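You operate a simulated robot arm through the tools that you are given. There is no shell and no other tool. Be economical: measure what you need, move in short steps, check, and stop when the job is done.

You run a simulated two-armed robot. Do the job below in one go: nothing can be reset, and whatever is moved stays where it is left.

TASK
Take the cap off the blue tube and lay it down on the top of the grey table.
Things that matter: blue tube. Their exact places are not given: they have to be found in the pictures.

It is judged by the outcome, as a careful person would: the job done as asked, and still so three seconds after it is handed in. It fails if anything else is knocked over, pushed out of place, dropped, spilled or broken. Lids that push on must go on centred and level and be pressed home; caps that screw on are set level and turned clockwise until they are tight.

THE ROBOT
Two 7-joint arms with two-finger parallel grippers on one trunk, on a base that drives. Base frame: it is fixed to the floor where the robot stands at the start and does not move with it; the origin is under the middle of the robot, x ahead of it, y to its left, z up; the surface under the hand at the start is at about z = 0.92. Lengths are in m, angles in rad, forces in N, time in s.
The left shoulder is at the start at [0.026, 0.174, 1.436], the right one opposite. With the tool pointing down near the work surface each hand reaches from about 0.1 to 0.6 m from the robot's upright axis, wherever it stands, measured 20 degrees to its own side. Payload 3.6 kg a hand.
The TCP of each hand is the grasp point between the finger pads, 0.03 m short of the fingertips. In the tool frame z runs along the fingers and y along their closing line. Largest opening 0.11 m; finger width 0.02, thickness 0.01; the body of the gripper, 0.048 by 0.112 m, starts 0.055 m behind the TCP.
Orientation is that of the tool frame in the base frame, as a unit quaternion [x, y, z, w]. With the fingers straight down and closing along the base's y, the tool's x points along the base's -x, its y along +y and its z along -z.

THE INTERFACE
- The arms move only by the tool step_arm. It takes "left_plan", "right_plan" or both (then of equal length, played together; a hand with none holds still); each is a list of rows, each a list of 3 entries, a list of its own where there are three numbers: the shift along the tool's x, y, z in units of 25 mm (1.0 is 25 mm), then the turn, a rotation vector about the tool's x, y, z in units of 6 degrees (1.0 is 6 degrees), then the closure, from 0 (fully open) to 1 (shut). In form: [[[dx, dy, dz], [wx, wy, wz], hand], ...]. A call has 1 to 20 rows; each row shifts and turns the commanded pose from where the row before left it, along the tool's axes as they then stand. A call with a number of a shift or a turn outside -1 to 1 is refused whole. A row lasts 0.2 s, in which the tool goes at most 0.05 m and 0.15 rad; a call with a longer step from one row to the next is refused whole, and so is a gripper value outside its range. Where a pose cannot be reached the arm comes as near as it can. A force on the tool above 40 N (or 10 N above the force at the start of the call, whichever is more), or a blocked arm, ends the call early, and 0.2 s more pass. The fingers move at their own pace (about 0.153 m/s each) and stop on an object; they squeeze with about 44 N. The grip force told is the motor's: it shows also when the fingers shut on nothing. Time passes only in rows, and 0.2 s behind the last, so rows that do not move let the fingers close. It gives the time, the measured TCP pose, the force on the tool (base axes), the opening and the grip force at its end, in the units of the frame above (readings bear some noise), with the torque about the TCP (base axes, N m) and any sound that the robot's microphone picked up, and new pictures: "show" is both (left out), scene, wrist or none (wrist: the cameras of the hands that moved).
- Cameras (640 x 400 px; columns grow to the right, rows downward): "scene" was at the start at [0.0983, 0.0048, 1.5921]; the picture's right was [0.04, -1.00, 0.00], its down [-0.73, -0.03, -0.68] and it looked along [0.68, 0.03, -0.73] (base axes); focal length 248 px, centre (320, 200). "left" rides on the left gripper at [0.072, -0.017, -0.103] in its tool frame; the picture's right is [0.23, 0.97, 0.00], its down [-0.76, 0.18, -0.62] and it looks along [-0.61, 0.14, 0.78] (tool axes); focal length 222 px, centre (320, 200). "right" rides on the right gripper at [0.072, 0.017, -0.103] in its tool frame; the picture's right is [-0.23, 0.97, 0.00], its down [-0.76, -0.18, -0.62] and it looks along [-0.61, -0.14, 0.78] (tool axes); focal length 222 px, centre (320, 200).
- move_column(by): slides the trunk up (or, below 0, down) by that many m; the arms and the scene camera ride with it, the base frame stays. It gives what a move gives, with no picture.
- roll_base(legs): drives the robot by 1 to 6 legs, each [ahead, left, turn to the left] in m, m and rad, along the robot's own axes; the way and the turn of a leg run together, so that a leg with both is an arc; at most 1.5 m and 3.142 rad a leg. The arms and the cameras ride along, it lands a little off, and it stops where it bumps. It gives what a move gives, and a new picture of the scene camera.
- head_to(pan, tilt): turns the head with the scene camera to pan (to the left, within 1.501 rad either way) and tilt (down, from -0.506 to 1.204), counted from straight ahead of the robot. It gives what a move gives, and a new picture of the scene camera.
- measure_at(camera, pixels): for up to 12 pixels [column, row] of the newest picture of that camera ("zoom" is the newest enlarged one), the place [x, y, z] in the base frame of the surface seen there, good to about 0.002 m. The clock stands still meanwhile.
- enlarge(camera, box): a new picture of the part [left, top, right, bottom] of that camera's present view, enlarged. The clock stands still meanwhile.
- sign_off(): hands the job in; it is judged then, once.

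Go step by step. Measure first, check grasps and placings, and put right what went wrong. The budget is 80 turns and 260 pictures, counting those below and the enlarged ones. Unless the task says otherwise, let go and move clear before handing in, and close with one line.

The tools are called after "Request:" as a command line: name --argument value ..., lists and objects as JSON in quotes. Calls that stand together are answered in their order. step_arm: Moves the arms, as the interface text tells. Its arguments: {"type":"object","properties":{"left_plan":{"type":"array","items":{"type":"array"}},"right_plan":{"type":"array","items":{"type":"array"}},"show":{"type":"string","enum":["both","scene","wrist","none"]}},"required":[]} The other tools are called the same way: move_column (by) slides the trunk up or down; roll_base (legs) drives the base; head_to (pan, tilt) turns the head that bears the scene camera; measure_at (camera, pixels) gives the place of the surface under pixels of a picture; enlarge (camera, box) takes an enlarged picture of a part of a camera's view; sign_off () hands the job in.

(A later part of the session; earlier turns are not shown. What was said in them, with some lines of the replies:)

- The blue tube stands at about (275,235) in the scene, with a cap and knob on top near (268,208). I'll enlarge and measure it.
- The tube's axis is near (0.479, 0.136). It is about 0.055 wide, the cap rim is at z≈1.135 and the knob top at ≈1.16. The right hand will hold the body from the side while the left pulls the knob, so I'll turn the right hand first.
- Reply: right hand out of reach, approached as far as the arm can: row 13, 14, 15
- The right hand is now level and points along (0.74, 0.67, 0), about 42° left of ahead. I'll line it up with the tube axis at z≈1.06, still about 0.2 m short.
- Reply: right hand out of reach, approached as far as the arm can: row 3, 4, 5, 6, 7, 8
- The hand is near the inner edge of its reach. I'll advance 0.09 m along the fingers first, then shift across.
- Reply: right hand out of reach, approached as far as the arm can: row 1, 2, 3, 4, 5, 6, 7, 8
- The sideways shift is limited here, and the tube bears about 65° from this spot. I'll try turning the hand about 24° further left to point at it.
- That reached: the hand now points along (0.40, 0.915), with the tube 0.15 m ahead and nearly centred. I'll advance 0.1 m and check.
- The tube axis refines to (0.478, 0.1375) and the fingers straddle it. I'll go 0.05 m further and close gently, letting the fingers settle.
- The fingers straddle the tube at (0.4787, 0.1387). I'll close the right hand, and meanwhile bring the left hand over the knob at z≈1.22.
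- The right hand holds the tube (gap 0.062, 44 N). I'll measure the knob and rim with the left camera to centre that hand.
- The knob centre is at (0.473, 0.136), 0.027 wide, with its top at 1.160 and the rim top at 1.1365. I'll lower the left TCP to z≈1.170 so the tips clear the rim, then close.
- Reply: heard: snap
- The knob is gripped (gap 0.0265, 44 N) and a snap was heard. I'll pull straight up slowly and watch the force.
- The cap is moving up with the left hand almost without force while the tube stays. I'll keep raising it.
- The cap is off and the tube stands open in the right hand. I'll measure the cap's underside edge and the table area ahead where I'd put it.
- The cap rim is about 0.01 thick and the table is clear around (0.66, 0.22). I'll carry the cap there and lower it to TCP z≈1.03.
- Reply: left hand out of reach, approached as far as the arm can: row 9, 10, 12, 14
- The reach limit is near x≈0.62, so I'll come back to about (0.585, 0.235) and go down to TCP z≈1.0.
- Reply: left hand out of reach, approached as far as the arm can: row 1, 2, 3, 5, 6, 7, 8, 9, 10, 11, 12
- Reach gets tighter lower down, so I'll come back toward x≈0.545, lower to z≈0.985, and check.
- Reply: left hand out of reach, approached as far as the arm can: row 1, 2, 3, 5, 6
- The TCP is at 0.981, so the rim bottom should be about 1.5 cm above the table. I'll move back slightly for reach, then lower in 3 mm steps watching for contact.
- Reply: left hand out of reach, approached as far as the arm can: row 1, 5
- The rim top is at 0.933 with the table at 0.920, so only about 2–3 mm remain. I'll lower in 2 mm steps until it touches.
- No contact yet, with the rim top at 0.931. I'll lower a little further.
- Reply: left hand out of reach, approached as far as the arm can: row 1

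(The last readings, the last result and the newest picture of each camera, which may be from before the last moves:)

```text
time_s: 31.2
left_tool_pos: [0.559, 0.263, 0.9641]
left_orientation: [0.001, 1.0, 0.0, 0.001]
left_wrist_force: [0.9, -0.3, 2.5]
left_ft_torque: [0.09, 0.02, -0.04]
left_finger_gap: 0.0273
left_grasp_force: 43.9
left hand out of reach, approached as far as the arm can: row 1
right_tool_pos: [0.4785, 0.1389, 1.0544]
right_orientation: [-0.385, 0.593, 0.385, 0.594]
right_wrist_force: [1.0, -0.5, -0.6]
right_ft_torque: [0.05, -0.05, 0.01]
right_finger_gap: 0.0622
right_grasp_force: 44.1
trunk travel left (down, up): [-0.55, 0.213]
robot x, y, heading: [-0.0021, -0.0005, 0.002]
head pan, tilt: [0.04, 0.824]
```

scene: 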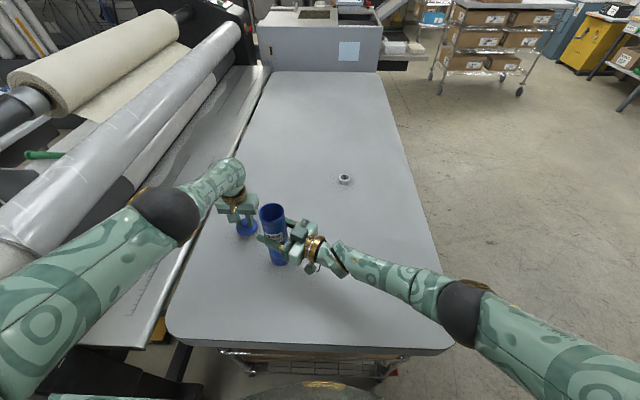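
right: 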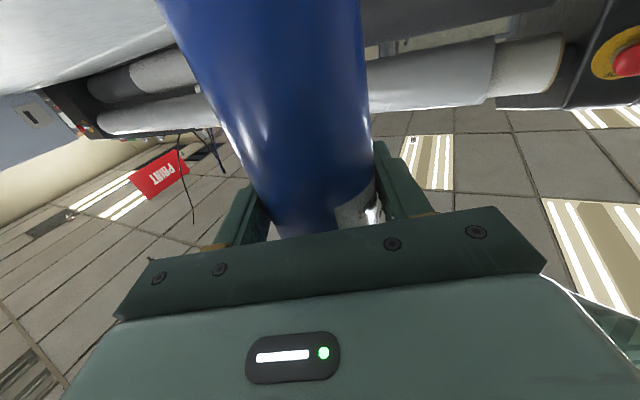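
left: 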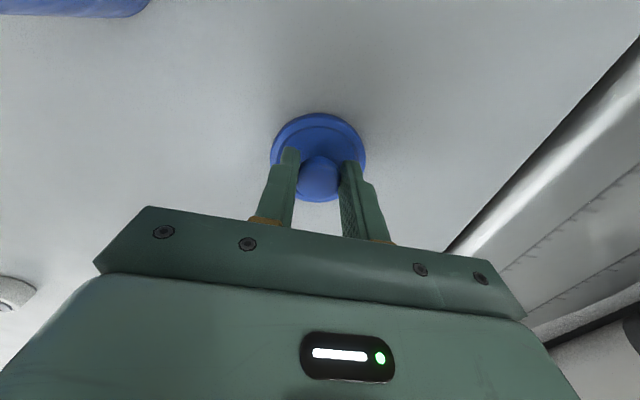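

The force rose to 2.5 N and the descent stalled, so the cap is touching the table. I'll open the left hand to about 0.055 and rise straight up.

Request:
step_arm --left_plan '[[[0, 0, 0], [0, 0, 0], 0.55], [[0, 0, 0], [0, 0, 0], 0.55], [[0, 0, -0.3], [0, 0, 0], 0.55], [[0, 0, -0.7], [0, 0, 0], 0.55], [[0, 0, -0.9], [0, 0, 0], 0.55], [[0, 0, -0.9], [0, 0, 0], 0.55], [[0, 0, -0.9], [0, 0, 0], 0.55], [[0, 0, -0.9], [0, 0, 0], 0.55], [[0, 0, -0.9], [0, 0, 0], 0.55], [[0, 0, -0.9], [0, 0, 0], 0.55]]' --show "both"

```text
time_s: 33.4
left_tool_pos: [0.559, 0.2619, 1.1245]
left_orientation: [0.0, 1.0, 0.0, 0.0]
left_wrist_force: [0.1, -0.3, 0.4]
left_ft_torque: [-0.02, 0.01, 0.02]
left_finger_gap: 0.0495
left_grasp_force: 0.0
right_tool_pos: [0.4787, 0.1375, 1.0536]
right_orientation: [-0.385, 0.593, 0.386, 0.593]
right_wrist_force: [0.2, -1.1, 0.9]
right_ft_torque: [-0.15, 0.04, 0.02]
right_finger_gap: 0.0621
right_grasp_force: 43.8
trunk travel left (down, up): [-0.55, 0.213]
robot x, y, heading: [0.0055, -0.0021, -0.0]
head pan, tilt: [0.04, 0.824]
```

scene: 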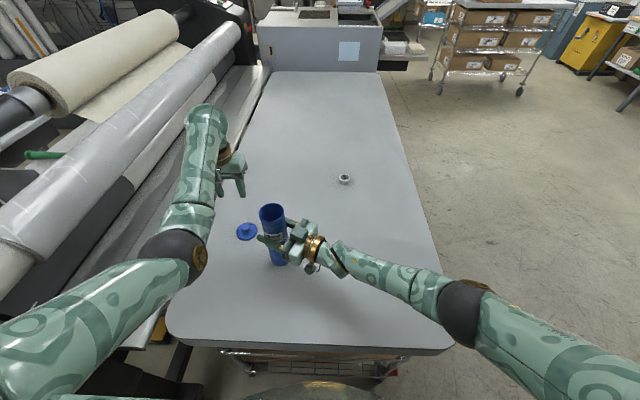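
left: 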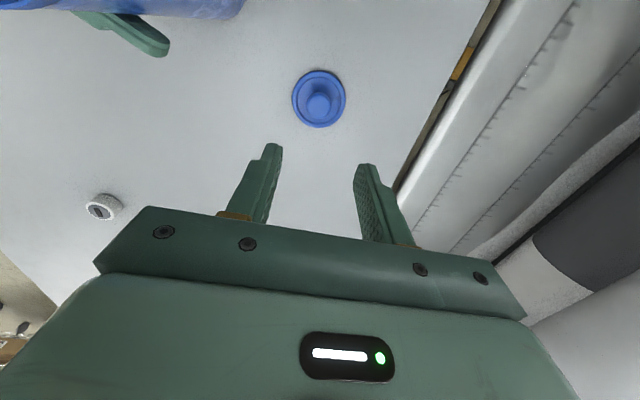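

The cap lies flat on the table at about (246,231). Now I'll open the right hand and check the tube stays put before backing off.

Request:
step_arm --right_plan '[[[0, 0, 0], [0, 0, 0], 0.3], [[0, 0, 0], [0, 0, 0], 0], [[0, 0, 0], [0, 0, 0], 0], [[0, 0, 0], [0, 0, 0], 0]]' --show "scene"

Request:
enlarge --camera "scene" --box '[210, 180, 370, 280]'

```text
time_s: 34.4
left_tool_pos: [0.5599, 0.2638, 1.1241]
left_orientation: [0.0, 1.0, 0.0, -0.001]
left_wrist_force: [-0.4, 0.4, 0.4]
left_ft_torque: [-0.01, -0.01, -0.01]
left_finger_gap: 0.0494
left_grasp_force: 0.1
right_tool_pos: [0.4794, 0.1376, 1.0539]
right_orientation: [-0.386, 0.593, 0.386, 0.592]
right_wrist_force: [0.3, 0.1, -0.4]
right_ft_torque: [0.0, -0.02, 0.01]
right_finger_gap: 0.1097
right_grasp_force: 0.0
trunk travel left (down, up): [-0.55, 0.213]
robot x, y, heading: [0.0019, -0.002, -0.003]
head pan, tilt: [0.04, 0.824]
```

scene: 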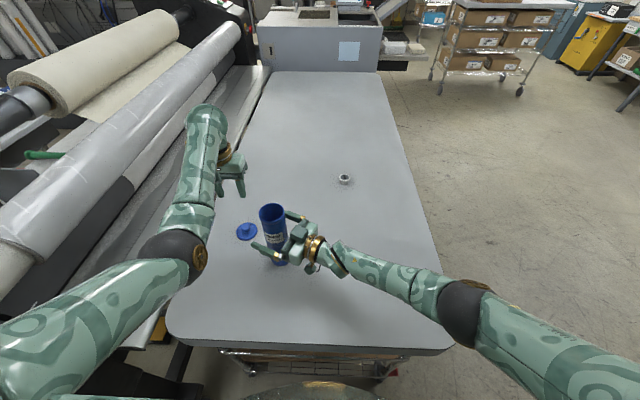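

```text
4.00 times, centred on (290, 230) of scene
```

zoom: 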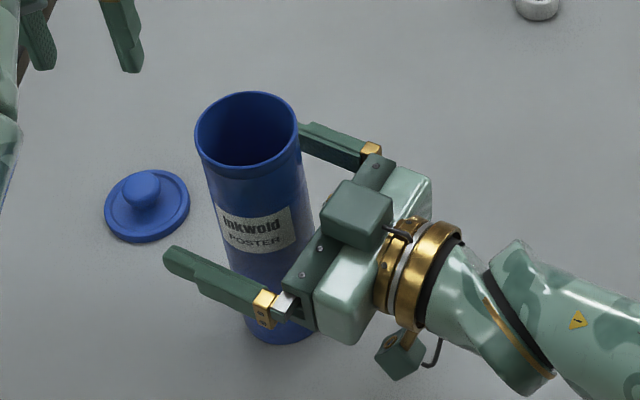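

The tube stands upright with the fingers clear on both sides. I'll back the right hand straight out.

Request:
step_arm --right_plan '[[[0, 0, -0.6], [0, 0, 0], 0], [[0, 0, -0.8], [0, 0, 0], 0], [[0, 0, -0.9], [0, 0, 0], 0], [[0, 0, -0.9], [0, 0, 0], 0], [[0, 0, -0.9], [0, 0, 0], 0], [[0, 0, -0.9], [0, 0, 0], 0], [[0, 0, -0.9], [0, 0, 0], 0], [[0, 0, 0], [0, 0, 0], 0]]' --show "scene"

Request:
enlarge --camera "scene" --box '[210, 180, 370, 280]'

Request:
measure_at --camera "scene" --pixels '[[246, 227], [238, 233], [255, 233], [246, 236], [281, 262]]'

```text
time_s: 36.2
left_tool_pos: [0.5585, 0.2632, 1.1265]
left_orientation: [0.0, 1.0, 0.0, 0.0]
left_wrist_force: [-0.5, -0.2, -0.5]
left_ft_torque: [-0.02, -0.01, 0.01]
left_finger_gap: 0.0497
left_grasp_force: 0.1
right_tool_pos: [0.4181, 0.0006, 1.0533]
right_orientation: [-0.385, 0.593, 0.385, 0.593]
right_wrist_force: [-0.1, 0.3, -0.4]
right_ft_torque: [0.01, -0.04, 0.05]
right_finger_gap: 0.1101
right_grasp_force: 0.0
trunk travel left (down, up): [-0.55, 0.213]
robot x, y, heading: [-0.0012, 0.0022, 0.003]
head pan, tilt: [0.04, 0.824]
```

scene: 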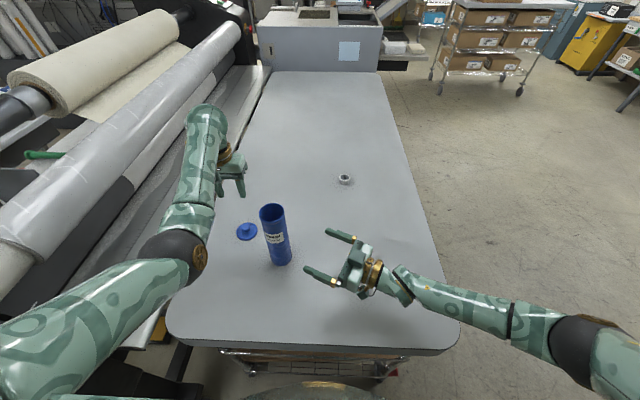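

```text
4.00 times, centred on (290, 230) of scene
```

zoom: 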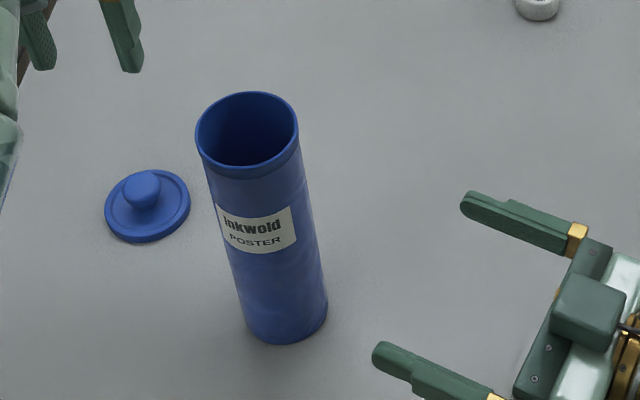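

```text
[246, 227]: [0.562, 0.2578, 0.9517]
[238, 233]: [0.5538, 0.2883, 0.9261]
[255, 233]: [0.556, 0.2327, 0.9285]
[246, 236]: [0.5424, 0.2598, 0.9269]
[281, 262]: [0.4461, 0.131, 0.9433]
```

The cap rests flat on the grey table, the tube stands where it was, and both hands are clear. I'm handing it in.

Request:
sign_off

```text
The job is handed in.
```

The blue tube's cap is off and lying flat on the grey table next to the tube, which still stands upright where it was. Nothing else was moved, and both hands are clear.
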